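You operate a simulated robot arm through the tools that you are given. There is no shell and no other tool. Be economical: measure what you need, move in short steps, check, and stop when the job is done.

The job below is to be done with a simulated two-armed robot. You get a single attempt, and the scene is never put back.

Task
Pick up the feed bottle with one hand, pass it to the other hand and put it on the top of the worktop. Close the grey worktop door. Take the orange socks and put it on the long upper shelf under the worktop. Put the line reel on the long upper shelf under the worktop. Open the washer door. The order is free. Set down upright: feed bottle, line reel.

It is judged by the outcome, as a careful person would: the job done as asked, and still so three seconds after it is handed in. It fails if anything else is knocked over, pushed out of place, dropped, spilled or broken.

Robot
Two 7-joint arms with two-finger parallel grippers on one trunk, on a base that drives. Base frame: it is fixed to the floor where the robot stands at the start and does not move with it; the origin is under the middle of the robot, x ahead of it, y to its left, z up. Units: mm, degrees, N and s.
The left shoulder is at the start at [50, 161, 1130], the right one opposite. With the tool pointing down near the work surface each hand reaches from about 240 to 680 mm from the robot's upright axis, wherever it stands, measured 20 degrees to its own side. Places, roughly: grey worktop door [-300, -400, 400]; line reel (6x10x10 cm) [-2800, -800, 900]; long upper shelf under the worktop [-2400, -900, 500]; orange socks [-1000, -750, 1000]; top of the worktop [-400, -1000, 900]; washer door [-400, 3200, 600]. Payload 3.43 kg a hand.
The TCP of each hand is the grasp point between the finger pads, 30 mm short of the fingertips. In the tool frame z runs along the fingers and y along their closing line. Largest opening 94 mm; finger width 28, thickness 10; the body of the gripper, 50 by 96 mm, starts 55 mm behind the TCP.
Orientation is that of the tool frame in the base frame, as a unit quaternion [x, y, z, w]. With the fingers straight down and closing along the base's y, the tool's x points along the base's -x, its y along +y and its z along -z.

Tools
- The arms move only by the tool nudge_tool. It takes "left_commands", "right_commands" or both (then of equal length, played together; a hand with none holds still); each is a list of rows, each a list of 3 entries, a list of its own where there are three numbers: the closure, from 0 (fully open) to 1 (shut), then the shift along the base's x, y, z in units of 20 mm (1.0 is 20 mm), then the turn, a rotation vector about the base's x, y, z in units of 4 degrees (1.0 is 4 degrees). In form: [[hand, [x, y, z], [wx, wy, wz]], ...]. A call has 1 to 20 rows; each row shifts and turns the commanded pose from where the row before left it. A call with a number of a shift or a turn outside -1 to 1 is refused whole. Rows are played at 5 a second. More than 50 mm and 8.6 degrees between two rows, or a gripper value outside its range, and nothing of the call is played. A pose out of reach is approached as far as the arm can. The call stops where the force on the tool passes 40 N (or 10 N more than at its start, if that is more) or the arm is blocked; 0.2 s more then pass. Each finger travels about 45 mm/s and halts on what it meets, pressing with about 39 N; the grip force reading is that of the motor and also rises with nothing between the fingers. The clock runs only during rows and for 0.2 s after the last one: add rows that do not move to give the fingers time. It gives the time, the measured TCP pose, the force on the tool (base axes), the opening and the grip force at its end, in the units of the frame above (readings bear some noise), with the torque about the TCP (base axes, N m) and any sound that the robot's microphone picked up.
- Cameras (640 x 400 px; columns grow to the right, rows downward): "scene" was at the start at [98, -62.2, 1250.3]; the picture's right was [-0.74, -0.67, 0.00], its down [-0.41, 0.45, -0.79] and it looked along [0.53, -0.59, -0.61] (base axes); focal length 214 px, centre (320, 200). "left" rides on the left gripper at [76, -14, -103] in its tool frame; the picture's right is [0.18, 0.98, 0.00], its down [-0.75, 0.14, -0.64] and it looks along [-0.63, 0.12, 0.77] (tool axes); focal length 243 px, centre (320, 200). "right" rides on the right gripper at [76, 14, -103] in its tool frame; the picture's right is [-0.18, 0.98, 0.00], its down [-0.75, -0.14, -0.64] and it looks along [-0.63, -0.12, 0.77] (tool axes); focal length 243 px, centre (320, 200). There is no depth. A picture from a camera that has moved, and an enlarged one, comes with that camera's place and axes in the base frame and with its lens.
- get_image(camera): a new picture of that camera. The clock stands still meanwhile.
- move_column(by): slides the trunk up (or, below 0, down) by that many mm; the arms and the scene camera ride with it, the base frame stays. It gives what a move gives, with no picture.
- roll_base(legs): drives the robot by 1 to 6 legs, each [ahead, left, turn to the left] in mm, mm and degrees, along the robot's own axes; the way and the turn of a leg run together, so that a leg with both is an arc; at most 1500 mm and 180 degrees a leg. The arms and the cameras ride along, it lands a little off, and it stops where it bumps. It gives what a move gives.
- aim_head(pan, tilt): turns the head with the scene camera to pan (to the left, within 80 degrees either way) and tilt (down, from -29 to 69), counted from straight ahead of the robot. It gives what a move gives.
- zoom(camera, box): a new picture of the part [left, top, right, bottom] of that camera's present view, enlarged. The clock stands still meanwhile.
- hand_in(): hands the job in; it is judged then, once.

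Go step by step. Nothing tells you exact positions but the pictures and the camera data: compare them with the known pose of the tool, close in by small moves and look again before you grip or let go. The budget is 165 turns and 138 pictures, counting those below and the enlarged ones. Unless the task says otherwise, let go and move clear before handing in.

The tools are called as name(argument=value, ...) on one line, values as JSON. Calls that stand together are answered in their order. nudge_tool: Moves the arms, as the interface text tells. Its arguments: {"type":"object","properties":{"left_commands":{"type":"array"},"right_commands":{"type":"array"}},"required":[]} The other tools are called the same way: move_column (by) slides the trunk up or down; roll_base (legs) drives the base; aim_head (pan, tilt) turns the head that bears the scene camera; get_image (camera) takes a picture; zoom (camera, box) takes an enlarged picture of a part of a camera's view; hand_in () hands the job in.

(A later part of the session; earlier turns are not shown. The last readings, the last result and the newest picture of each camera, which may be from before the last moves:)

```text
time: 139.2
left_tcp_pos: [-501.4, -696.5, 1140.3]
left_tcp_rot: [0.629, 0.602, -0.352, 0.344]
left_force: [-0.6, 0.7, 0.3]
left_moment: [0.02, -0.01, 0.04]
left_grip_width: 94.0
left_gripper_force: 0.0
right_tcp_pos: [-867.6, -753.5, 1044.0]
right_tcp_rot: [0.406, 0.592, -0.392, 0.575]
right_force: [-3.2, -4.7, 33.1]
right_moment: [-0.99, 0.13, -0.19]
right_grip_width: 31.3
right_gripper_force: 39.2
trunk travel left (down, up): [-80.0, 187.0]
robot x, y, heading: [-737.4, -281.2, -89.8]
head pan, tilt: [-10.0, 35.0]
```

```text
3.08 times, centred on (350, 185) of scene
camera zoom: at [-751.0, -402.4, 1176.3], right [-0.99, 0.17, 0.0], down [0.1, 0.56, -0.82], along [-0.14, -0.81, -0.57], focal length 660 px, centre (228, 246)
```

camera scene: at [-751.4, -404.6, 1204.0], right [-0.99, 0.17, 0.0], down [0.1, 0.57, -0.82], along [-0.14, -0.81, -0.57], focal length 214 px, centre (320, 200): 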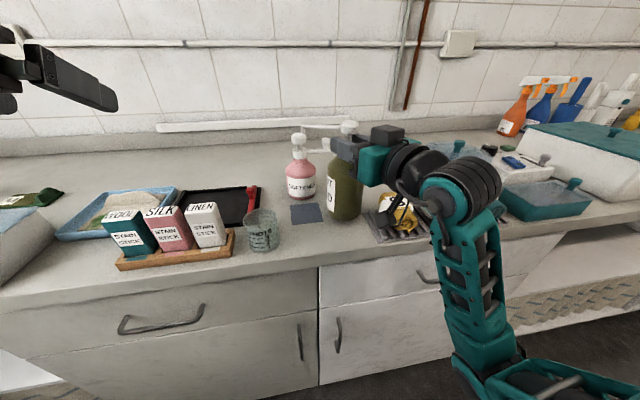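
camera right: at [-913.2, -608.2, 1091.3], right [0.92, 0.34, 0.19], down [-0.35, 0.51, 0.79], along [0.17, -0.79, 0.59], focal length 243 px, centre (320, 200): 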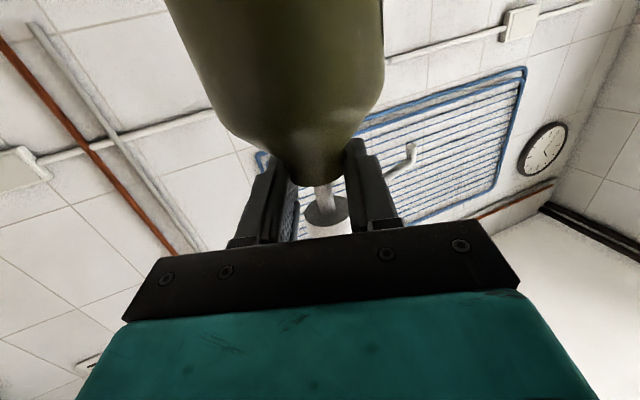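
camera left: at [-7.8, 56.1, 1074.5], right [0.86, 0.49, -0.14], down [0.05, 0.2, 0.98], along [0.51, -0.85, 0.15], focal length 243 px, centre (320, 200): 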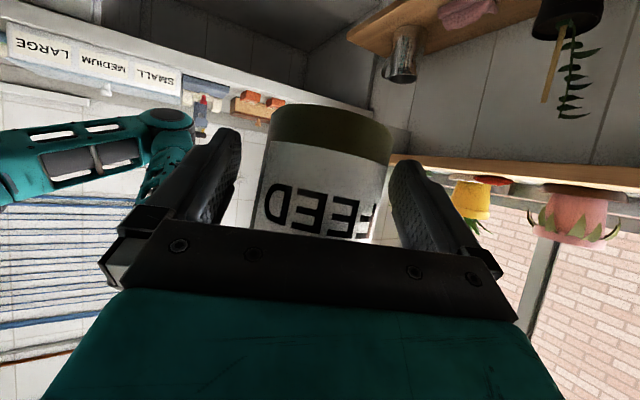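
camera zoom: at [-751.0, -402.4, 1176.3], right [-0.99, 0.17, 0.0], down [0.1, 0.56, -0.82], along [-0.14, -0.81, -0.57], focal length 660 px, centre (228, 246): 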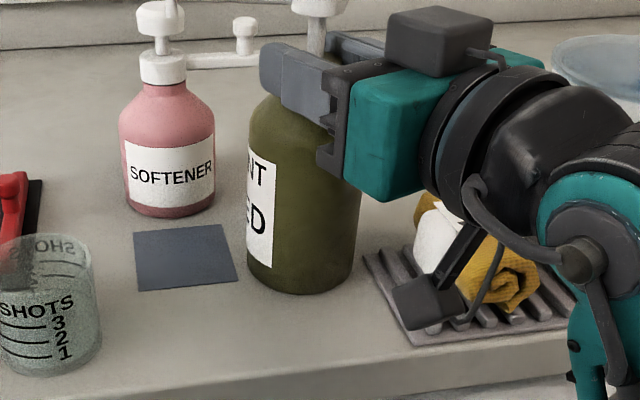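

The bottle is standing on the worktop (top at z≈900). Ease the pressure, then open gently.

move_column(by=7)

nudge_tool(right_commands=[[0.6, [0, 0, 0], [0, 0, 0]], [0.5, [0, 0, 0], [0, 0, 0]], [0.3, [0, 0, 0], [0, 0, 0]], [0.3, [0, 0, 0], [0, 0, 0]]])

zoom(camera="scene", box=[260, 100, 440, 250])

```text
time: 139.8
left_tcp_pos: [-501.0, -697.9, 1145.8]
left_tcp_rot: [0.628, 0.603, -0.351, 0.344]
left_force: [0.7, -0.3, -0.8]
left_moment: [0.0, 0.02, 0.01]
left_grip_width: 93.8
left_gripper_force: 0.1
right_tcp_pos: [-866.5, -756.7, 1043.6]
right_tcp_rot: [0.412, 0.598, -0.387, 0.568]
right_force: [-2.0, -2.6, 10.9]
right_moment: [-0.96, 0.05, -0.07]
right_grip_width: 31.0
right_gripper_force: 39.1
trunk travel left (down, up): [-87.0, 180.0]
robot x, y, heading: [-739.3, -278.8, -89.7]
head pan, tilt: [-10.0, 35.0]
```

```text
time: 140.8
left_tcp_pos: [-501.2, -699.3, 1146.2]
left_tcp_rot: [0.628, 0.602, -0.352, 0.345]
left_force: [-0.9, 0.1, 0.8]
left_moment: [-0.01, 0.0, 0.02]
left_grip_width: 94.0
left_gripper_force: 0.1
right_tcp_pos: [-868.2, -756.5, 1045.8]
right_tcp_rot: [0.412, 0.598, -0.387, 0.568]
right_force: [-0.1, 1.0, -0.3]
right_moment: [0.0, -0.01, -0.01]
right_grip_width: 65.8
right_gripper_force: 0.0
trunk travel left (down, up): [-87.0, 180.0]
robot x, y, heading: [-735.5, -278.2, -89.8]
head pan, tilt: [-10.0, 35.0]
```

```text
2.67 times, centred on (350, 175) of scene
camera zoom: at [-751.2, -404.3, 1183.0], right [-0.99, 0.17, 0.0], down [0.1, 0.57, -0.82], along [-0.14, -0.81, -0.57], focal length 572 px, centre (240, 267)
```

zoom: 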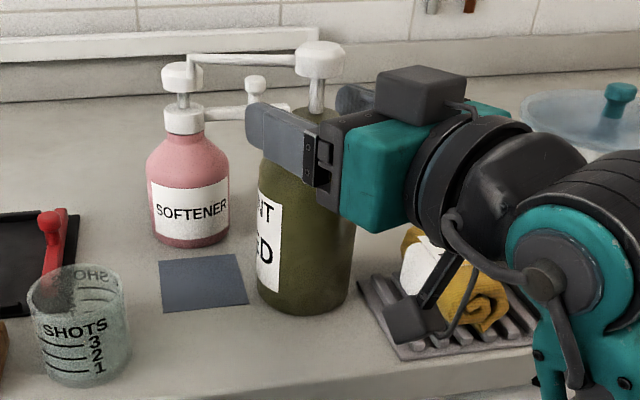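

The bottle stands upright on its own. Retreat the right hand along its axis, then back the base off.

nudge_tool(right_commands=[[0, [-0.33, 0.9, 0], [0, 0, 0]], [0, [-0.33, 0.9, 0], [0, 0, 0]], [0, [-0.33, 0.9, 0], [0, 0, 0]], [0, [-0.33, 0.9, 0], [0, 0, 0]], [0, [-0.33, 0.9, 0], [0, 0, 0]], [0, [-0.33, 0.9, 0.5], [0, 0, 0]]])

roll_base(legs=[[-230, -190, 0]])

move_column(by=60)

aim_head(pan=0, tilt=35)

get_image(camera="scene")

```text
time: 142.2
left_tcp_pos: [-501.3, -697.6, 1146.9]
left_tcp_rot: [0.627, 0.603, -0.351, 0.346]
left_force: [0.5, 0.0, 0.5]
left_moment: [0.02, -0.03, 0.0]
left_grip_width: 94.1
left_gripper_force: 0.0
right_tcp_pos: [-898.2, -731.4, 1055.5]
right_tcp_rot: [0.412, 0.597, -0.388, 0.569]
right_force: [0.3, -0.1, -0.4]
right_moment: [-0.01, 0.0, 0.01]
right_grip_width: 94.3
right_gripper_force: 0.1
right hand out of reach, approached as far as the arm can: row 2, 3, 4, 5, 6
trunk travel left (down, up): [-87.0, 180.0]
robot x, y, heading: [-738.2, -278.4, -89.8]
head pan, tilt: [-10.0, 35.0]
```

```text
time: 144.2
left_tcp_pos: [-688.2, -465.0, 1144.7]
left_tcp_rot: [0.629, 0.601, -0.352, 0.345]
left_force: [-0.7, 0.2, 0.6]
left_moment: [-0.02, -0.02, 0.0]
left_grip_width: 94.0
left_gripper_force: 0.0
right_tcp_pos: [-1084.8, -497.7, 1054.7]
right_tcp_rot: [0.413, 0.597, -0.388, 0.568]
right_force: [-0.5, -0.2, -0.3]
right_moment: [-0.01, 0.0, 0.02]
right_grip_width: 94.1
right_gripper_force: 0.1
trunk travel left (down, up): [-87.0, 180.0]
robot x, y, heading: [-924.1, -42.3, -89.8]
head pan, tilt: [-10.0, 35.0]
```

```text
time: 145.2
left_tcp_pos: [-688.1, -465.0, 1206.3]
left_tcp_rot: [0.628, 0.602, -0.351, 0.345]
left_force: [1.4, 0.7, 0.2]
left_moment: [0.01, 0.01, 0.02]
left_grip_width: 94.2
left_gripper_force: 0.0
right_tcp_pos: [-1083.2, -497.3, 1115.4]
right_tcp_rot: [0.413, 0.597, -0.389, 0.568]
right_force: [0.1, -0.2, -0.1]
right_moment: [0.02, -0.01, -0.02]
right_grip_width: 94.0
right_gripper_force: 0.1
trunk travel left (down, up): [-147.0, 120.0]
robot x, y, heading: [-922.3, -48.4, -89.7]
head pan, tilt: [-10.0, 35.0]
```

```text
time: 145.9
left_tcp_pos: [-688.3, -465.2, 1206.6]
left_tcp_rot: [0.629, 0.602, -0.351, 0.345]
left_force: [-0.8, 0.2, 0.8]
left_moment: [0.0, -0.02, -0.01]
left_grip_width: 93.9
left_gripper_force: 0.1
right_tcp_pos: [-1085.2, -497.4, 1115.2]
right_tcp_rot: [0.413, 0.597, -0.388, 0.568]
right_force: [-0.3, -0.8, 0.2]
right_moment: [-0.04, 0.03, 0.0]
right_grip_width: 93.9
right_gripper_force: 0.1
trunk travel left (down, up): [-147.0, 120.0]
robot x, y, heading: [-919.0, -44.1, -89.8]
head pan, tilt: [0.0, 35.0]
```

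```text
51 pictures are left
camera scene: at [-922.8, -171.9, 1243.0], right [-1.0, 0.0, 0.0], down [0.0, 0.57, -0.82], along [0.0, -0.82, -0.57], focal length 214 px, centre (320, 200)
```

scene: 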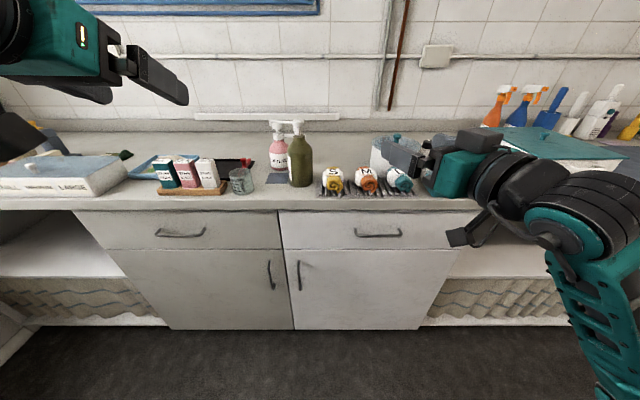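

The bottle still stands upright. The orange socks (M) are at about (-1062, -725, 930), between S and L. I'll turn the right hand to point forward and 45° down.

nudge_tool(right_commands=[[0.1, [0, 0.3, 0.5], [0, 0, -1]], [0.1, [0, 0.3, 0.5], [0, 0, -1]], [0.1, [0, 0.3, 0.5], [0, 0, -1]], [0.1, [0, 0.3, 0.5], [0, 0, -1]], [0.1, [0, 0.3, 0], [0, 0, -1]], [0.1, [0.1, 0, 0], [1, 0, 0]], [0.1, [0.1, 0, 0], [1, 0, 0]], [0.1, [0.1, 0, 0], [1, 0, 0]], [0.1, [0.1, 0, 0], [1, 0, 0]], [0.1, [0.1, 0, 0], [1, 0, 0]], [0.1, [0.1, 0, 0], [1, 0, 0]], [0.1, [0.1, 0, 0], [1, 0, 0]], [0.1, [0.1, 0, 0], [1, 0, 0]], [0.1, [0.1, 0, 0], [1, 0, 0]], [0.1, [0.1, 0, 0], [1, 0, 0]], [0.1, [0.1, 0, 0], [1, 0, 0]], [0.1, [0.1, 0, 0], [1, 0, 0]]])

roll_base(legs=[[120, 0, 0]])

get_image(camera="right")

get_image(camera="scene")

```text
time: 149.5
left_tcp_pos: [-689.4, -465.6, 1206.8]
left_tcp_rot: [0.628, 0.601, -0.353, 0.345]
left_force: [-0.6, -0.1, 0.3]
left_moment: [0.0, -0.04, 0.0]
left_grip_width: 93.8
left_gripper_force: 0.0
right_tcp_pos: [-1081.5, -504.2, 1144.0]
right_tcp_rot: [0.637, 0.69, -0.171, 0.297]
right_force: [0.2, -0.3, 0.7]
right_moment: [-0.01, -0.02, -0.04]
right_grip_width: 84.9
right_gripper_force: 0.1
right hand out of reach, approached as far as the arm can: row 1, 2, 3, 4, 5
trunk travel left (down, up): [-147.0, 120.0]
robot x, y, heading: [-923.3, -48.5, -89.8]
head pan, tilt: [0.0, 35.0]
```

```text
time: 150.8
left_tcp_pos: [-688.4, -586.1, 1206.6]
left_tcp_rot: [0.629, 0.602, -0.352, 0.344]
left_force: [-0.6, -0.7, 0.0]
left_moment: [0.02, -0.04, 0.01]
left_grip_width: 93.8
left_gripper_force: 0.0
right_tcp_pos: [-1080.4, -624.4, 1143.0]
right_tcp_rot: [0.637, 0.691, -0.17, 0.298]
right_force: [-0.5, -0.1, -0.7]
right_moment: [0.02, 0.0, 0.01]
right_grip_width: 84.5
right_gripper_force: 0.1
trunk travel left (down, up): [-147.0, 120.0]
robot x, y, heading: [-921.1, -164.9, -89.8]
head pan, tilt: [0.0, 35.0]
```

```text
50 pictures are left
camera right: at [-1088.3, -499.4, 1176.8], right [0.97, -0.01, 0.26], down [-0.25, -0.21, 0.94], along [0.04, -0.98, -0.21], focal length 243 px, centre (320, 200)
```

right: 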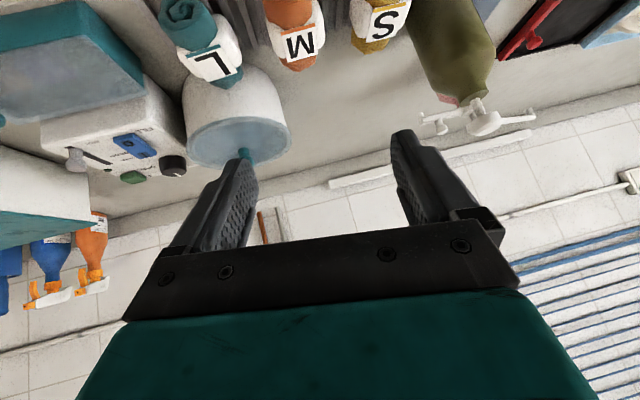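

```text
49 pictures are left
camera scene: at [-922.3, -292.6, 1242.9], right [-1.0, 0.0, 0.0], down [0.0, 0.57, -0.82], along [0.0, -0.82, -0.57], focal length 214 px, centre (320, 200)
```

scene: 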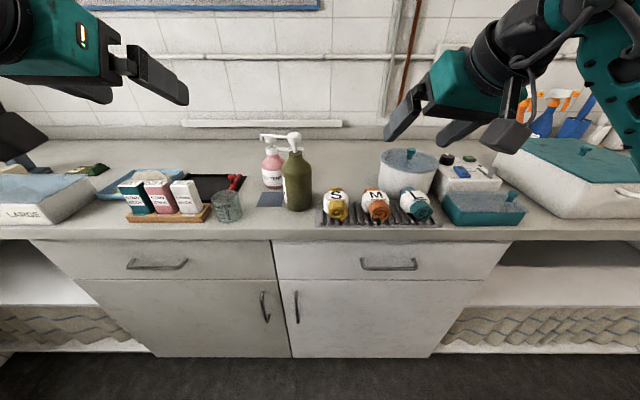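

Standoff above the socks next.

nudge_tool(right_commands=[[0.1, [0, -0.25, -1], [0, 0, 0]], [0.1, [0, -0.25, -1], [0, 0, 0]], [0.1, [0, -0.25, -1], [0, 0, 0]], [0.1, [0, -0.25, -1], [0, 0, 0]], [0.1, [0, -0.25, -1], [0, 0, 0]], [0.1, [0, -0.2, -1], [0, 0, 0]]])

get_image(camera="right")

```text
time: 152.2
left_tcp_pos: [-687.3, -585.4, 1204.7]
left_tcp_rot: [0.629, 0.602, -0.351, 0.344]
left_force: [-0.8, 0.0, 0.7]
left_moment: [0.02, 0.01, -0.02]
left_grip_width: 94.0
left_gripper_force: 0.0
right_tcp_pos: [-1079.9, -653.1, 1022.1]
right_tcp_rot: [0.636, 0.691, -0.171, 0.298]
right_force: [-1.1, 0.2, -0.2]
right_moment: [0.03, 0.0, 0.0]
right_grip_width: 84.6
right_gripper_force: 0.0
trunk travel left (down, up): [-147.0, 120.0]
robot x, y, heading: [-920.6, -165.4, -90.1]
head pan, tilt: [0.0, 35.0]
```

```text
48 pictures are left
camera right: at [-1088.1, -528.5, 1055.6], right [0.97, -0.01, 0.26], down [-0.25, -0.21, 0.94], along [0.04, -0.98, -0.21], focal length 243 px, centre (320, 200)
```

right: 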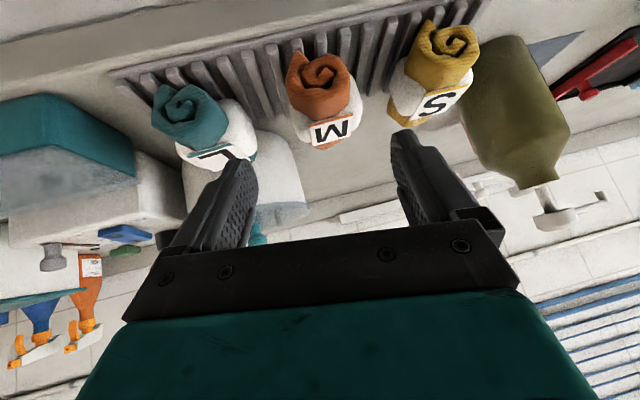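

Socks centre at about (-1058, -702, 938); gaps to the neighbours are ~22 mm, so I'll narrow the fingers to ~72 mm and move in.

nudge_tool(right_commands=[[0.23, [0.22, -0.52, -0.8], [0, 0, 0]], [0.23, [0.22, -0.52, -0.8], [0, 0, 0]], [0.23, [0, 0, 0], [0, 0, 0]]])

get_image(camera="right")

```text
time: 153.0
left_tcp_pos: [-687.3, -585.0, 1206.9]
left_tcp_rot: [0.628, 0.603, -0.352, 0.345]
left_force: [-0.6, -0.3, 0.3]
left_moment: [0.02, 0.01, -0.01]
left_grip_width: 94.0
left_gripper_force: 0.0
right_tcp_pos: [-1071.4, -672.3, 990.2]
right_tcp_rot: [0.635, 0.692, -0.17, 0.299]
right_force: [0.6, 0.4, 0.3]
right_moment: [0.01, 0.0, 0.04]
right_grip_width: 72.4
right_gripper_force: 0.1
trunk travel left (down, up): [-147.0, 120.0]
robot x, y, heading: [-919.0, -164.0, -89.9]
head pan, tilt: [0.0, 35.0]
```

```text
47 pictures are left
camera right: at [-1079.3, -548.2, 1023.6], right [0.97, -0.01, 0.26], down [-0.25, -0.21, 0.94], along [0.04, -0.98, -0.21], focal length 243 px, centre (320, 200)
```

right: 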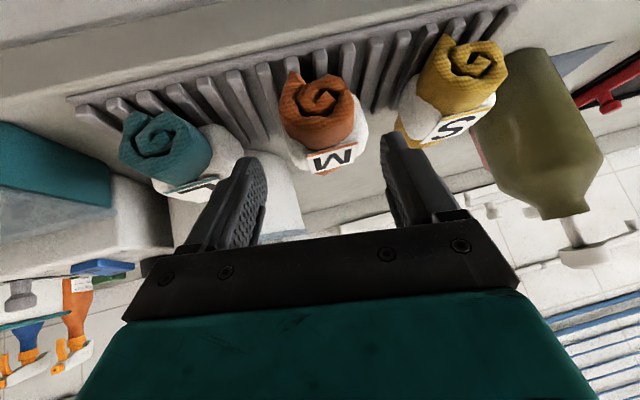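

Aligned. Move in and close.

nudge_tool(right_commands=[[0.23, [0.21, -0.55, -0.9], [0, 0, 0]], [0.23, [0.21, -0.55, -0.9], [0, 0, 0]], [0.23, [0.21, -0.55, -0.85], [0, 0, 0]], [0.5, [0, 0, 0], [0, 0, 0]], [0.8, [0, 0, 0], [0, 0, 0]], [1, [0, 0, 0], [0, 0, 0]], [1, [0, 0, 0], [0, 0, 0]], [1, [0, 0, 0], [0, 0, 0]]])

get_image(camera="right")

```text
time: 153.8
left_tcp_pos: [-688.2, -584.3, 1206.7]
left_tcp_rot: [0.628, 0.602, -0.352, 0.345]
left_force: [0.1, -0.6, 0.3]
left_moment: [0.02, 0.01, 0.0]
left_grip_width: 94.3
left_gripper_force: 0.0
right_tcp_pos: [-1061.6, -704.6, 949.5]
right_tcp_rot: [0.635, 0.688, -0.176, 0.303]
right_force: [-3.3, 10.3, 13.3]
right_moment: [0.18, 0.54, -0.4]
right_grip_width: 60.6
right_gripper_force: 9.0
trunk travel left (down, up): [-147.0, 120.0]
robot x, y, heading: [-923.4, -164.2, -89.7]
head pan, tilt: [0.0, 35.0]
stopped in row 4 (right hand): the force on the tool passed its limit (the readings are from after the stop); the commanded pose is now the measured one
```

```text
46 pictures are left
camera right: at [-1068.6, -579.5, 980.5], right [0.97, -0.01, 0.26], down [-0.26, -0.2, 0.95], along [0.04, -0.98, -0.19], focal length 243 px, centre (320, 200)
```

right: 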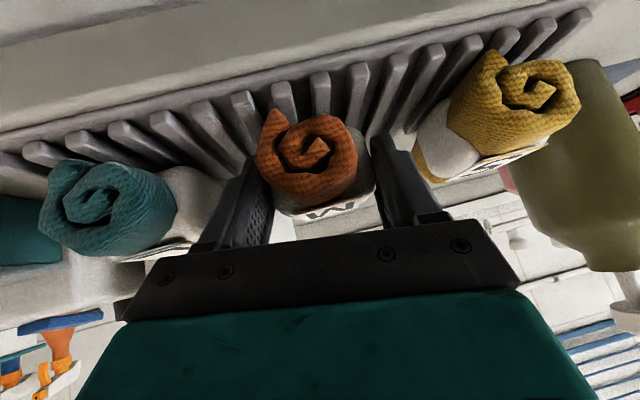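

The tips touched the rack; the socks are between the fingers. Raise 4 mm and close.

nudge_tool(right_commands=[[0.3, [0, 0, 0.2], [0, 0, 0]], [0.5, [0, 0, 0], [0, 0, 0]], [0.8, [0, 0, 0], [0, 0, 0]], [1, [0, 0, 0], [0, 0, 0]], [1, [0, 0, 0], [0, 0, 0]], [1, [0, 0, 0], [0, 0, 0]], [1, [0, 0, 0.5], [0, 0, 0]], [1, [0, 0, 1], [0, 0, 0]], [1, [0, 0, 1], [0, 0, 0]], [1, [0, 0, 1], [0, 0, 0]], [1, [0, 0.5, 1], [0, 0, 0]], [1, [0, 0.5, 1], [0, 0, 0]]])

get_image(camera="right")

```text
time: 156.4
left_tcp_pos: [-688.4, -584.8, 1205.6]
left_tcp_rot: [0.629, 0.602, -0.351, 0.344]
left_force: [0.1, 0.0, 0.8]
left_moment: [0.04, 0.02, -0.03]
left_grip_width: 94.2
left_gripper_force: 0.0
right_tcp_pos: [-1060.4, -686.8, 1058.1]
right_tcp_rot: [0.635, 0.69, -0.174, 0.301]
right_force: [0.3, 0.3, -0.4]
right_moment: [0.01, 0.01, 0.01]
right_grip_width: 59.5
right_gripper_force: 38.7
trunk travel left (down, up): [-147.0, 120.0]
robot x, y, heading: [-923.2, -166.2, -89.8]
head pan, tilt: [0.0, 35.0]
```

```text
45 pictures are left
camera right: at [-1067.2, -560.2, 1090.9], right [0.97, -0.01, 0.26], down [-0.25, -0.2, 0.95], along [0.04, -0.98, -0.2], focal length 243 px, centre (320, 200)
```

right: 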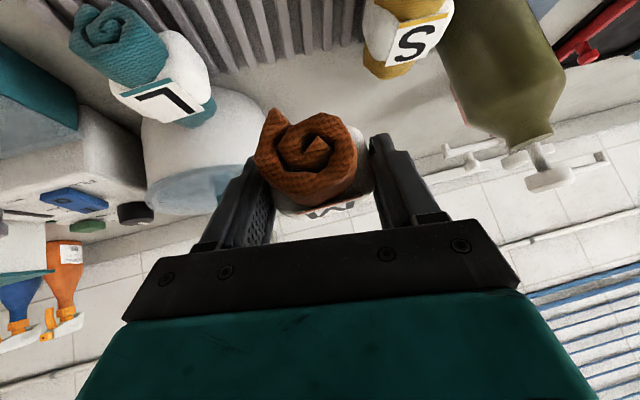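

The socks are held. Back off and slide along the worktop towards the long shelf.

roll_base(legs=[[-180, 0, 0], [0, -1200, 0]])

aim_head(pan=-15, tilt=35)

get_image(camera="scene")

```text
time: 163.5
left_tcp_pos: [-1853.8, -412.6, 1205.9]
left_tcp_rot: [0.623, 0.608, -0.349, 0.348]
left_force: [0.5, 0.0, 0.9]
left_moment: [-0.02, 0.01, 0.03]
left_grip_width: 94.3
left_gripper_force: 0.1
right_tcp_pos: [-2224.4, -517.7, 1057.6]
right_tcp_rot: [0.629, 0.695, -0.172, 0.303]
right_force: [-0.7, 0.3, -0.6]
right_moment: [-0.01, 0.0, -0.01]
right_grip_width: 59.2
right_gripper_force: 39.0
trunk travel left (down, up): [-147.0, 120.0]
robot x, y, heading: [-2096.5, 5.1, -88.8]
head pan, tilt: [0.0, 35.0]
```

```text
time: 164.3
left_tcp_pos: [-1854.0, -412.4, 1206.6]
left_tcp_rot: [0.623, 0.607, -0.349, 0.348]
left_force: [0.6, -0.2, 0.0]
left_moment: [0.01, -0.04, -0.03]
left_grip_width: 93.7
left_gripper_force: 0.1
right_tcp_pos: [-2223.4, -517.7, 1058.4]
right_tcp_rot: [0.629, 0.695, -0.171, 0.302]
right_force: [-0.1, -0.2, -0.8]
right_moment: [0.06, -0.02, -0.05]
right_grip_width: 59.6
right_gripper_force: 39.0
trunk travel left (down, up): [-147.0, 120.0]
robot x, y, heading: [-2094.2, 3.5, -89.0]
head pan, tilt: [-15.0, 35.0]
```

```text
44 pictures are left
camera scene: at [-2116.0, -119.5, 1243.0], right [-0.97, 0.24, 0.0], down [0.14, 0.56, -0.82], along [-0.2, -0.8, -0.57], focal length 214 px, centre (320, 200)
```

scene: 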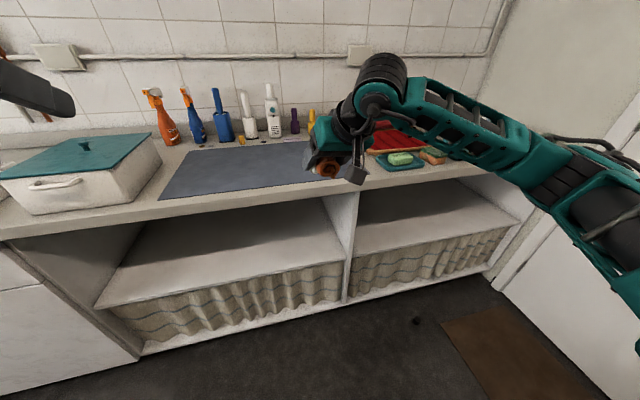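

The long shelf spans both bays at z≈500. I'll lower the trunk and try reaching down to shelf height in front of the left bay.

move_column(by=-145)

roll_base(legs=[[-80, 0, -1]])

nudge_tool(right_commands=[[1, [0, -0.8, -0.6], [0, 0, 0]], [1, [0, -0.8, -0.8], [0, 0, 0]], [1, [0, -0.8, -1], [0, 0, 0]], [1, [0, -0.8, -1], [0, 0, 0]], [1, [0, -0.8, -1], [0, 0, 0]], [1, [0, -0.8, -1], [0, 0, 0]], [1, [0, -0.6, -1], [0, 0, 0]], [1, [0, -0.4, -1], [0, 0, 0]], [1, [0, -0.2, -1], [0, 0, 0]], [1, [0, 0, -1], [0, 0, 0]], [1, [0, 0, -1], [0, 0, 0]], [1, [0, 0, -1], [0, 0, 0]], [1, [0, 0, -1], [0, 0, 0]], [1, [0, 0, -1], [0, 0, 0]], [1, [0, 0, -1], [0, 0, 0]], [1, [0, 0, -1], [0, 0, 0]]])

get_image(camera="scene")

```text
time: 166.0
left_tcp_pos: [-1854.3, -411.8, 1060.2]
left_tcp_rot: [0.624, 0.607, -0.349, 0.348]
left_force: [-0.3, -0.1, -0.1]
left_moment: [-0.01, 0.01, 0.02]
left_grip_width: 94.1
left_gripper_force: 0.1
right_tcp_pos: [-2224.6, -519.0, 914.0]
right_tcp_rot: [0.63, 0.694, -0.172, 0.303]
right_force: [0.5, 0.7, -0.4]
right_moment: [0.02, 0.06, -0.03]
right_grip_width: 59.8
right_gripper_force: 39.0
trunk travel left (down, up): [-2.0, 265.0]
robot x, y, heading: [-2096.6, 4.9, -89.0]
head pan, tilt: [-15.0, 35.0]
```

```text
time: 167.0
left_tcp_pos: [-1863.2, -337.6, 1061.9]
left_tcp_rot: [0.629, 0.602, -0.352, 0.344]
left_force: [-0.2, -0.1, -0.2]
left_moment: [-0.02, -0.01, -0.01]
left_grip_width: 94.2
left_gripper_force: 0.1
right_tcp_pos: [-2234.8, -436.1, 913.8]
right_tcp_rot: [0.635, 0.689, -0.174, 0.301]
right_force: [-0.4, -0.4, -0.2]
right_moment: [-0.01, -0.04, -0.05]
right_grip_width: 59.2
right_gripper_force: 39.0
trunk travel left (down, up): [-2.0, 265.0]
robot x, y, heading: [-2098.9, 83.6, -90.2]
head pan, tilt: [-15.0, 35.0]
```

```text
time: 170.4
left_tcp_pos: [-1861.9, -336.2, 1061.3]
left_tcp_rot: [0.628, 0.602, -0.351, 0.345]
left_force: [0.2, -0.1, 0.1]
left_moment: [0.01, -0.01, 0.0]
left_grip_width: 94.1
left_gripper_force: 0.0
right_tcp_pos: [-2234.3, -556.1, 604.6]
right_tcp_rot: [0.635, 0.69, -0.174, 0.301]
right_force: [0.2, 0.8, -1.1]
right_moment: [0.04, -0.04, -0.02]
right_grip_width: 59.4
right_gripper_force: 39.2
trunk travel left (down, up): [-2.0, 265.0]
robot x, y, heading: [-2100.2, 84.2, -89.8]
head pan, tilt: [-15.0, 35.0]
```

```text
43 pictures are left
camera scene: at [-2119.0, -40.1, 1098.0], right [-0.97, 0.26, 0.0], down [0.15, 0.55, -0.82], along [-0.21, -0.79, -0.57], focal length 214 px, centre (320, 200)
```

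scene: 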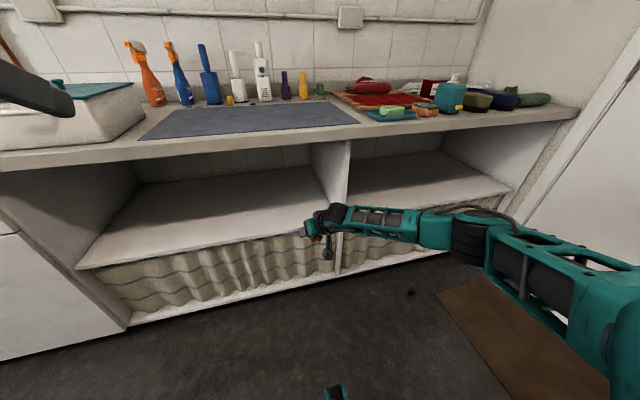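

The hand reaches shelf height fine. Shift away from the divider, raise slightly, and drive the socks in over the shelf.

nudge_tool(right_commands=[[1, [0, 0, 1], [0, 0, 0]]])

roll_base(legs=[[0, 100, 0], [200, 0, 0]])

get_image(camera="scene")

get_image(camera="right")

```text
time: 170.8
left_tcp_pos: [-1862.4, -336.5, 1061.8]
left_tcp_rot: [0.629, 0.602, -0.352, 0.344]
left_force: [0.6, 0.6, 0.4]
left_moment: [-0.01, -0.02, -0.02]
left_grip_width: 93.8
left_gripper_force: 0.1
right_tcp_pos: [-2233.4, -557.8, 624.4]
right_tcp_rot: [0.635, 0.69, -0.173, 0.3]
right_force: [0.1, -0.3, -0.2]
right_moment: [0.02, -0.01, 0.01]
right_grip_width: 59.7
right_gripper_force: 38.8
trunk travel left (down, up): [-2.0, 265.0]
robot x, y, heading: [-2098.6, 82.9, -90.0]
head pan, tilt: [-15.0, 35.0]
```

```text
time: 173.2
left_tcp_pos: [-1765.4, -534.5, 1061.0]
left_tcp_rot: [0.63, 0.601, -0.352, 0.344]
left_force: [0.1, 0.3, -0.1]
left_moment: [-0.01, 0.01, 0.0]
left_grip_width: 94.3
left_gripper_force: 0.1
right_tcp_pos: [-2137.3, -753.0, 626.3]
right_tcp_rot: [0.636, 0.689, -0.174, 0.302]
right_force: [0.5, 0.6, -1.4]
right_moment: [0.0, 0.01, 0.05]
right_grip_width: 59.3
right_gripper_force: 39.2
trunk travel left (down, up): [-2.0, 265.0]
robot x, y, heading: [-1998.4, -112.9, -90.1]
head pan, tilt: [-15.0, 35.0]
```

```text
42 pictures are left
camera scene: at [-2020.7, -237.1, 1098.0], right [-0.97, 0.26, 0.0], down [0.15, 0.55, -0.82], along [-0.21, -0.79, -0.57], focal length 214 px, centre (320, 200)
```

scene: 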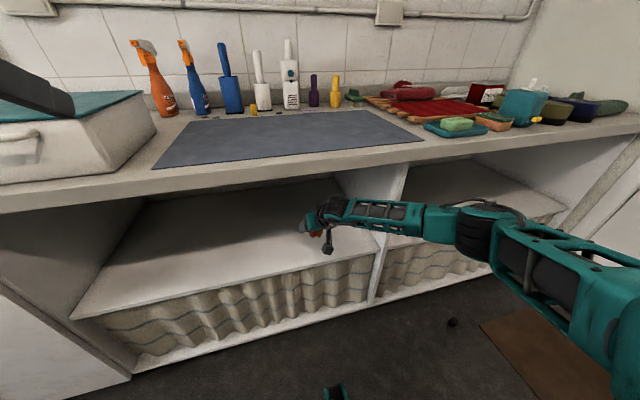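

```text
41 pictures are left
camera right: at [-2144.1, -628.2, 658.4], right [0.97, -0.02, 0.26], down [-0.26, -0.2, 0.95], along [0.04, -0.98, -0.2], focal length 243 px, centre (320, 200)
```

right: 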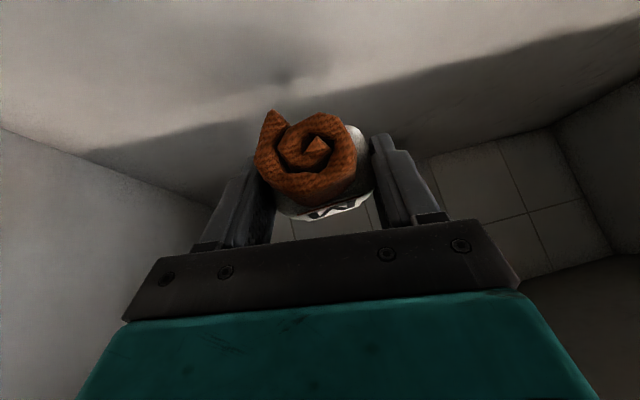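

The socks are inside the bay over the shelf. Descend until contact.

nudge_tool(right_commands=[[1, [0, 0, -0.5], [0, 0, 0]], [1, [0, 0, -0.5], [0, 0, 0]], [1, [0, 0, -0.5], [0, 0, 0]], [1, [0, 0, -0.5], [0, 0, 0]], [1, [0, 0, -0.4], [0, 0, 0]], [1, [0, 0, -0.4], [0, 0, 0]], [1, [0, 0, -0.4], [0, 0, 0]], [1, [0, 0, -0.4], [0, 0, 0]], [1, [0, 0, -0.4], [0, 0, 0]], [1, [0, 0, -0.4], [0, 0, 0]], [1, [0, 0, -0.4], [0, 0, 0]], [1, [0, 0, -0.4], [0, 0, 0]]])

get_image(camera="right")

```text
time: 175.8
left_tcp_pos: [-1764.8, -533.2, 1063.0]
left_tcp_rot: [0.629, 0.601, -0.352, 0.345]
left_force: [0.3, -0.2, -0.4]
left_moment: [-0.03, 0.01, 0.0]
left_grip_width: 93.9
left_gripper_force: 0.0
right_tcp_pos: [-2137.1, -755.2, 525.6]
right_tcp_rot: [0.636, 0.687, -0.176, 0.303]
right_force: [-1.4, 1.8, 10.5]
right_moment: [0.26, -0.03, 0.05]
right_grip_width: 59.5
right_gripper_force: 39.1
trunk travel left (down, up): [-2.0, 265.0]
robot x, y, heading: [-1997.3, -113.8, -90.4]
head pan, tilt: [-15.0, 35.0]
```

```text
40 pictures are left
camera right: at [-2143.8, -629.3, 556.8], right [0.97, -0.02, 0.26], down [-0.26, -0.19, 0.95], along [0.04, -0.98, -0.19], focal length 243 px, centre (320, 200)
```

right: 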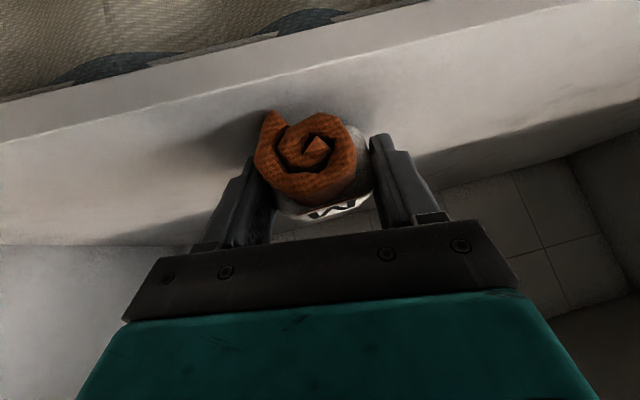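

Contact at shelf height (~z 487), but the socks sit near the front edge. Lift slightly, go 45 mm deeper, and set down again.

nudge_tool(right_commands=[[1, [0, 0, 1], [0, 0, 0]], [1, [0, 0, 0.3], [0, 0, 0]]])

roll_base(legs=[[50, 0, 0]])

nudge_tool(right_commands=[[1, [0, 0, -0.4], [0, 0, 0]], [1, [0, 0, -0.4], [0, 0, 0]], [1, [0, 0, -0.35], [0, 0, 0]], [0.7, [0, 0, 0], [0, 0, 0]], [0.3, [0, 0, 0], [0, 0, 0]], [0.1, [0, 0, 0], [0, 0, 0]], [0, [0, 0, 0], [0, 0, 0]], [0, [0, 0, 0], [0, 0, 0]]])

get_image(camera="right")

```text
time: 176.4
left_tcp_pos: [-1765.0, -533.9, 1060.4]
left_tcp_rot: [0.63, 0.6, -0.353, 0.344]
left_force: [0.1, 0.3, 0.2]
left_moment: [-0.03, 0.01, -0.04]
left_grip_width: 93.9
left_gripper_force: 0.1
right_tcp_pos: [-2137.5, -753.2, 546.6]
right_tcp_rot: [0.637, 0.688, -0.174, 0.3]
right_force: [-1.1, -0.7, -0.9]
right_moment: [0.01, 0.0, 0.03]
right_grip_width: 59.5
right_gripper_force: 38.7
trunk travel left (down, up): [-2.0, 265.0]
robot x, y, heading: [-1993.8, -109.3, -90.1]
head pan, tilt: [-15.0, 35.0]
```

```text
time: 177.3
left_tcp_pos: [-1765.1, -586.4, 1061.4]
left_tcp_rot: [0.629, 0.601, -0.352, 0.345]
left_force: [0.3, -0.2, 0.4]
left_moment: [-0.01, 0.0, -0.01]
left_grip_width: 93.9
left_gripper_force: 0.1
right_tcp_pos: [-2137.6, -804.6, 547.4]
right_tcp_rot: [0.636, 0.689, -0.173, 0.301]
right_force: [1.5, -1.1, 0.0]
right_moment: [0.01, 0.05, -0.04]
right_grip_width: 59.5
right_gripper_force: 39.0
trunk travel left (down, up): [-2.0, 265.0]
robot x, y, heading: [-1998.6, -167.0, -90.2]
head pan, tilt: [-15.0, 35.0]
```

```text
time: 179.1
left_tcp_pos: [-1764.5, -584.7, 1060.0]
left_tcp_rot: [0.63, 0.601, -0.353, 0.344]
left_force: [-0.1, 0.1, 0.0]
left_moment: [0.05, 0.01, 0.01]
left_grip_width: 94.2
left_gripper_force: 0.1
right_tcp_pos: [-2135.9, -805.1, 528.0]
right_tcp_rot: [0.635, 0.689, -0.175, 0.303]
right_force: [8.9, 1.5, 9.0]
right_moment: [-0.13, 0.1, 0.08]
right_grip_width: 88.2
right_gripper_force: 0.0
trunk travel left (down, up): [-2.0, 265.0]
robot x, y, heading: [-1996.0, -166.1, -90.2]
head pan, tilt: [-15.0, 35.0]
```

```text
39 pictures are left
camera right: at [-2143.2, -679.7, 558.9], right [0.97, -0.01, 0.26], down [-0.26, -0.2, 0.95], along [0.04, -0.98, -0.19], focal length 243 px, centre (320, 200)
```

right: 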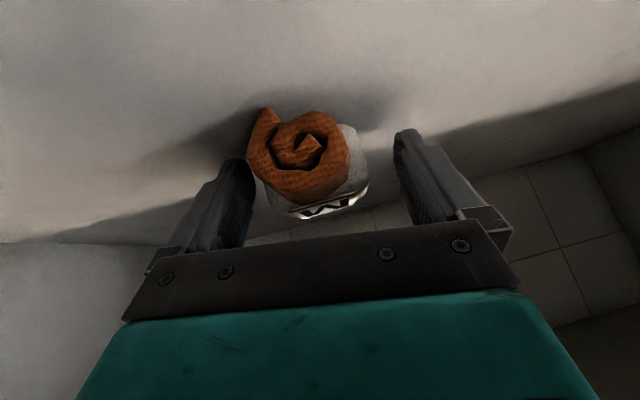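

The socks rest on the shelf. Withdraw along the tool axis, then back out.

nudge_tool(right_commands=[[0, [-0.19, 0.6, 0.76], [0, 0, 0]], [0, [-0.19, 0.6, 0.76], [0, 0, 0]], [0, [-0.19, 0.6, 0.76], [0, 0, 0]], [0, [-0.19, 0.6, 0.76], [0, 0, 0]], [0, [-0.19, 0.6, 0.76], [0, 0, 0]]])

roll_base(legs=[[-230, 0, 0]])

get_image(camera="scene")

```text
time: 180.3
left_tcp_pos: [-1766.2, -586.0, 1061.6]
left_tcp_rot: [0.629, 0.601, -0.352, 0.345]
left_force: [-0.3, -0.4, 0.0]
left_moment: [-0.02, -0.01, 0.03]
left_grip_width: 93.9
left_gripper_force: 0.0
right_tcp_pos: [-2156.1, -744.1, 600.7]
right_tcp_rot: [0.638, 0.688, -0.175, 0.3]
right_force: [-0.8, -0.1, -0.9]
right_moment: [-0.03, -0.01, 0.0]
right_grip_width: 94.2
right_gripper_force: 0.1
trunk travel left (down, up): [-2.0, 265.0]
robot x, y, heading: [-1997.6, -167.3, -90.0]
head pan, tilt: [-15.0, 35.0]
```

```text
time: 182.0
left_tcp_pos: [-1765.9, -357.8, 1061.1]
left_tcp_rot: [0.632, 0.598, -0.355, 0.343]
left_force: [0.1, 0.1, -0.1]
left_moment: [0.03, 0.0, -0.03]
left_grip_width: 94.1
left_gripper_force: 0.0
right_tcp_pos: [-2159.2, -512.0, 599.2]
right_tcp_rot: [0.639, 0.686, -0.176, 0.301]
right_force: [0.5, 0.1, -0.4]
right_moment: [0.03, 0.02, -0.02]
right_grip_width: 94.2
right_gripper_force: 0.0
trunk travel left (down, up): [-2.0, 265.0]
robot x, y, heading: [-1992.8, 70.9, -90.6]
head pan, tilt: [-15.0, 35.0]
```

```text
38 pictures are left
camera scene: at [-2020.2, -57.1, 1098.0], right [-0.96, 0.27, 0.0], down [0.15, 0.55, -0.82], along [-0.22, -0.79, -0.57], focal length 214 px, centre (320, 200)
```

scene: 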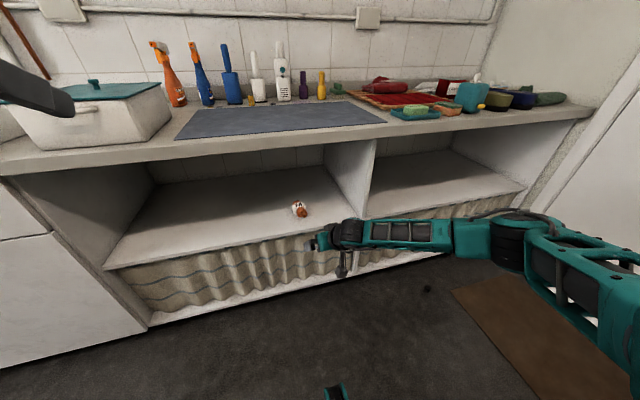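

The socks lie well on the shelf. Now raise the hand and trunk and move right to look at the reel.

nudge_tool(right_commands=[[0, [0, 0.5, 1], [0, 0, 0]], [0, [0, 0.5, 1], [0, 0, 0]], [0, [0, 0.5, 1], [0, 0, 0]], [0, [0, 0.5, 1], [0, 0, 0]], [0, [0, 0, 1], [0, 0, 0]], [0, [0, 0, 1], [0, 0, 0]], [0, [0, 0, 1], [0, 0, 0]], [0, [0, 0, 1], [0, 0, 0]], [0, [0, 0, 1], [0, 0, 0]], [0, [0, 0, 1], [0, 0, 0]], [0, [0, 0, 1], [0, 0, 0]], [0, [0, 0, 1], [0, 0, 0]]])

move_column(by=230)

roll_base(legs=[[0, -600, 0.5]])

aim_head(pan=-15, tilt=30)

get_image(camera="scene")

```text
time: 184.6
left_tcp_pos: [-1766.8, -356.5, 1059.9]
left_tcp_rot: [0.632, 0.598, -0.354, 0.342]
left_force: [-0.5, -0.7, 0.3]
left_moment: [-0.02, 0.03, 0.0]
left_grip_width: 94.0
left_gripper_force: 0.0
right_tcp_pos: [-2159.3, -471.0, 839.1]
right_tcp_rot: [0.639, 0.686, -0.175, 0.3]
right_force: [-0.4, 0.4, -0.4]
right_moment: [0.01, 0.01, 0.0]
right_grip_width: 94.0
right_gripper_force: 0.1
trunk travel left (down, up): [-2.0, 265.0]
robot x, y, heading: [-1993.7, 68.8, -90.4]
head pan, tilt: [-15.0, 35.0]
```

```text
time: 187.1
left_tcp_pos: [-1766.1, -357.1, 1291.2]
left_tcp_rot: [0.633, 0.597, -0.354, 0.343]
left_force: [0.0, 0.9, 0.2]
left_moment: [0.0, 0.02, 0.0]
left_grip_width: 94.1
left_gripper_force: 0.1
right_tcp_pos: [-2160.8, -472.2, 1068.9]
right_tcp_rot: [0.639, 0.686, -0.175, 0.301]
right_force: [-0.3, 0.2, -0.4]
right_moment: [-0.01, 0.04, -0.03]
right_grip_width: 93.8
right_gripper_force: 0.1
trunk travel left (down, up): [-232.0, 35.0]
robot x, y, heading: [-1995.6, 68.2, -90.6]
head pan, tilt: [-15.0, 35.0]
```

```text
time: 190.4
left_tcp_pos: [-2359.8, -352.0, 1291.5]
left_tcp_rot: [0.629, 0.602, -0.352, 0.345]
left_force: [-0.8, -1.0, -0.2]
left_moment: [-0.01, 0.04, 0.01]
left_grip_width: 94.0
left_gripper_force: 0.1
right_tcp_pos: [-2751.3, -470.1, 1069.1]
right_tcp_rot: [0.636, 0.69, -0.173, 0.301]
right_force: [0.0, -0.4, -0.6]
right_moment: [0.01, 0.0, 0.04]
right_grip_width: 93.8
right_gripper_force: 0.1
trunk travel left (down, up): [-232.0, 35.0]
robot x, y, heading: [-2593.0, 65.8, -90.1]
head pan, tilt: [-15.0, 35.0]
```

```text
time: 191.1
left_tcp_pos: [-2359.2, -350.1, 1290.1]
left_tcp_rot: [0.628, 0.603, -0.351, 0.345]
left_force: [-1.1, 0.0, -0.4]
left_moment: [-0.01, -0.01, 0.0]
left_grip_width: 94.0
left_gripper_force: 0.2
right_tcp_pos: [-2750.5, -471.0, 1070.0]
right_tcp_rot: [0.635, 0.69, -0.173, 0.302]
right_force: [0.5, 0.3, 0.0]
right_moment: [-0.01, 0.0, -0.02]
right_grip_width: 94.1
right_gripper_force: 0.3
trunk travel left (down, up): [-232.0, 35.0]
robot x, y, heading: [-2592.4, 67.7, -90.0]
head pan, tilt: [-15.0, 30.0]
```

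```text
37 pictures are left
camera scene: at [-2616.7, -56.9, 1335.8], right [-0.97, 0.26, 0.0], down [0.13, 0.48, -0.87], along [-0.22, -0.84, -0.5], focal length 214 px, centre (320, 200)
```

scene: 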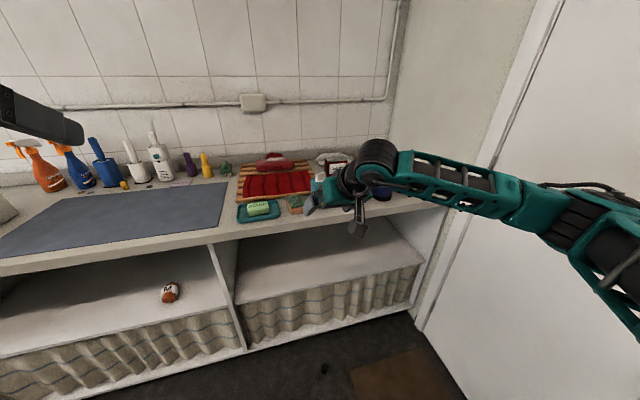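

zoom(camera="scene", box=[100, 130, 340, 250])

get_image(camera="right")

```text
2.67 times, centred on (220, 190) of scene
camera zoom: at [-2616.7, -56.9, 1335.8], right [-0.97, 0.26, 0.0], down [0.13, 0.48, -0.87], along [-0.22, -0.84, -0.5], focal length 572 px, centre (587, 227)
```

zoom: 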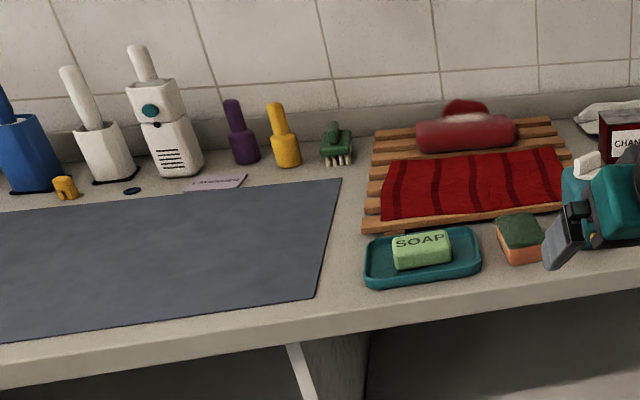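

```text
35 pictures are left
camera right: at [-2758.0, -345.8, 1102.1], right [0.97, -0.01, 0.26], down [-0.25, -0.2, 0.95], along [0.04, -0.98, -0.2], focal length 243 px, centre (320, 200)
```

right: 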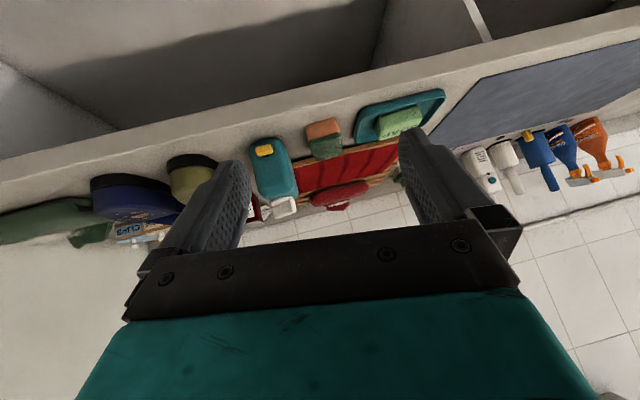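

The reel is the teal box with the yellow button, near (-2800, -740, 955). I'll shift right to get an unobstructed view of it.

roll_base(legs=[[0, -190, 0]])

aim_head(pan=0, tilt=30)

zoom(camera="scene", box=[220, 110, 420, 235])

```text
time: 192.6
left_tcp_pos: [-2546.5, -352.1, 1290.9]
left_tcp_rot: [0.629, 0.602, -0.352, 0.344]
left_force: [-0.3, 0.5, 0.3]
left_moment: [0.01, -0.05, 0.01]
left_grip_width: 93.8
left_gripper_force: 0.0
right_tcp_pos: [-2937.7, -472.0, 1070.0]
right_tcp_rot: [0.635, 0.69, -0.173, 0.302]
right_force: [0.0, 1.0, 0.0]
right_moment: [0.02, -0.03, -0.01]
right_grip_width: 93.9
right_gripper_force: 0.1
trunk travel left (down, up): [-232.0, 35.0]
robot x, y, heading: [-2778.4, 68.9, -89.7]
head pan, tilt: [-15.0, 30.0]
```

```text
time: 193.4
left_tcp_pos: [-2545.7, -351.0, 1291.2]
left_tcp_rot: [0.629, 0.602, -0.352, 0.345]
left_force: [-0.7, -0.2, 0.0]
left_moment: [-0.01, 0.06, -0.01]
left_grip_width: 94.0
left_gripper_force: 0.1
right_tcp_pos: [-2936.6, -470.5, 1070.0]
right_tcp_rot: [0.635, 0.689, -0.174, 0.301]
right_force: [-1.2, -0.1, 0.4]
right_moment: [0.01, 0.01, 0.02]
right_grip_width: 93.8
right_gripper_force: 0.0
trunk travel left (down, up): [-232.0, 35.0]
robot x, y, heading: [-2776.9, 69.9, -90.2]
head pan, tilt: [0.0, 30.0]
```

```text
3.20 times, centred on (320, 172) of scene
camera zoom: at [-2778.8, -60.0, 1335.8], right [-1.0, 0.0, 0.0], down [0.0, 0.5, -0.87], along [0.0, -0.87, -0.5], focal length 686 px, centre (320, 288)
```

zoom: 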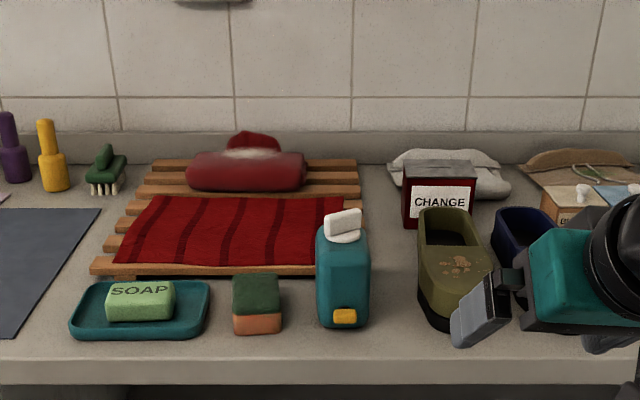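

The reel is 60 mm wide in x, centred near x=-2805, front face at y≈-722, top z≈1003. I'll square up the hand, and drive to a stand-off above it.

nudge_tool(right_commands=[[0.1, [0, 0, 0], [0, 0.69, -0.62]], [0.1, [0, 0, 0], [0, 0.69, -0.62]], [0.1, [0, 0, 0.3], [0, 0.69, -0.62]]])

roll_base(legs=[[215, 132, 0]])

get_image(camera="right")

```text
time: 194.2
left_tcp_pos: [-2544.5, -351.9, 1290.6]
left_tcp_rot: [0.629, 0.602, -0.352, 0.345]
left_force: [-0.5, -1.4, 0.2]
left_moment: [0.01, -0.03, 0.0]
left_grip_width: 94.0
left_gripper_force: 0.0
right_tcp_pos: [-2936.3, -471.8, 1074.6]
right_tcp_rot: [0.665, 0.666, -0.238, 0.238]
right_force: [0.3, -0.7, 0.7]
right_moment: [-0.01, 0.01, 0.02]
right_grip_width: 84.6
right_gripper_force: 0.0
trunk travel left (down, up): [-232.0, 35.0]
robot x, y, heading: [-2778.3, 71.0, -90.0]
head pan, tilt: [0.0, 30.0]
```

```text
time: 196.0
left_tcp_pos: [-2410.6, -565.0, 1290.1]
left_tcp_rot: [0.631, 0.601, -0.352, 0.342]
left_force: [0.2, -0.1, -0.5]
left_moment: [-0.01, -0.04, 0.0]
left_grip_width: 93.9
left_gripper_force: 0.1
right_tcp_pos: [-2803.5, -682.7, 1075.1]
right_tcp_rot: [0.666, 0.665, -0.239, 0.238]
right_force: [0.1, -1.1, 0.1]
right_moment: [-0.03, 0.01, 0.03]
right_grip_width: 84.9
right_gripper_force: 0.0
trunk travel left (down, up): [-232.0, 35.0]
robot x, y, heading: [-2641.9, -147.0, -90.2]
head pan, tilt: [0.0, 30.0]
```

```text
33 pictures are left
camera right: at [-2788.5, -558.5, 1107.4], right [0.98, -0.14, 0.12], down [-0.14, -0.17, 0.97], along [-0.12, -0.97, -0.19], focal length 243 px, centre (320, 200)
```

right: 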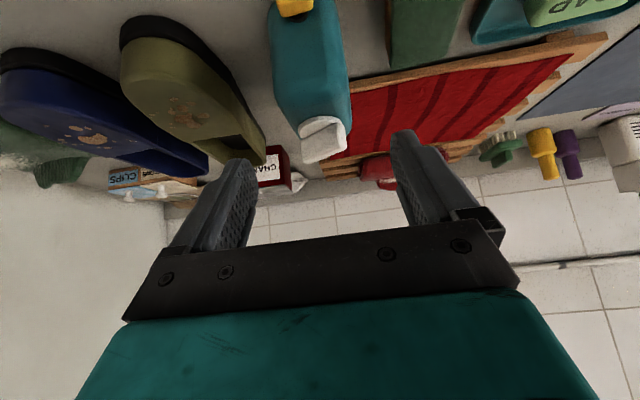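

Aligned within a few mm. Descend towards it.

nudge_tool(right_commands=[[0.1, [0, -0.77, -0.9], [0, 0, 0]], [0.1, [0, -0.77, -0.9], [0, 0, 0]], [0.1, [0, -0.77, -0.9], [0, 0, 0]]])

get_image(camera="right")

zoom(camera="scene", box=[280, 120, 480, 245])

```text
time: 196.8
left_tcp_pos: [-2410.2, -564.0, 1290.2]
left_tcp_rot: [0.63, 0.601, -0.353, 0.344]
left_force: [-0.3, -0.3, 0.9]
left_moment: [0.03, 0.01, 0.01]
left_grip_width: 94.0
left_gripper_force: 0.1
right_tcp_pos: [-2802.6, -730.3, 1022.4]
right_tcp_rot: [0.665, 0.667, -0.238, 0.239]
right_force: [0.4, -0.1, -0.1]
right_moment: [-0.02, -0.03, -0.01]
right_grip_width: 84.7
right_gripper_force: 0.0
trunk travel left (down, up): [-232.0, 35.0]
robot x, y, heading: [-2644.6, -147.9, -90.4]
head pan, tilt: [0.0, 30.0]
```

```text
32 pictures are left
camera right: at [-2788.7, -605.5, 1053.9], right [0.98, -0.14, 0.12], down [-0.14, -0.18, 0.97], along [-0.12, -0.97, -0.19], focal length 243 px, centre (320, 200)
```

right: 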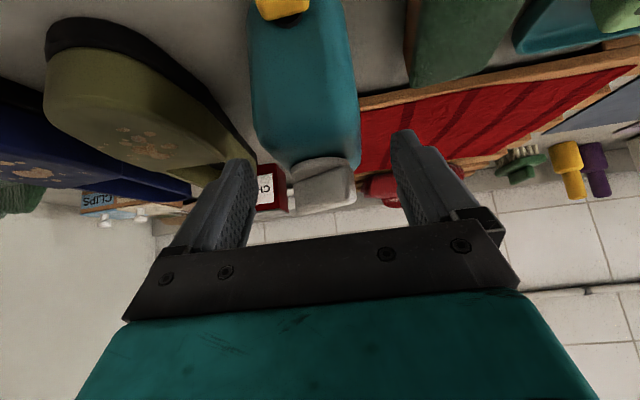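

```text
3.20 times, centred on (380, 182) of scene
camera zoom: at [-2643.3, -272.6, 1335.8], right [-1.0, 0.0, 0.0], down [0.0, 0.5, -0.87], along [0.0, -0.87, -0.5], focal length 686 px, centre (128, 256)
```

zoom: 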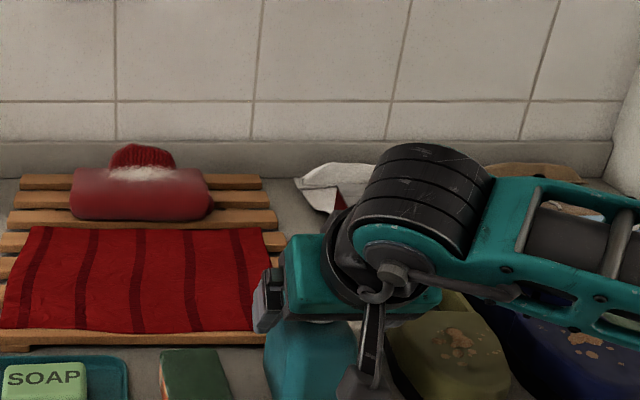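

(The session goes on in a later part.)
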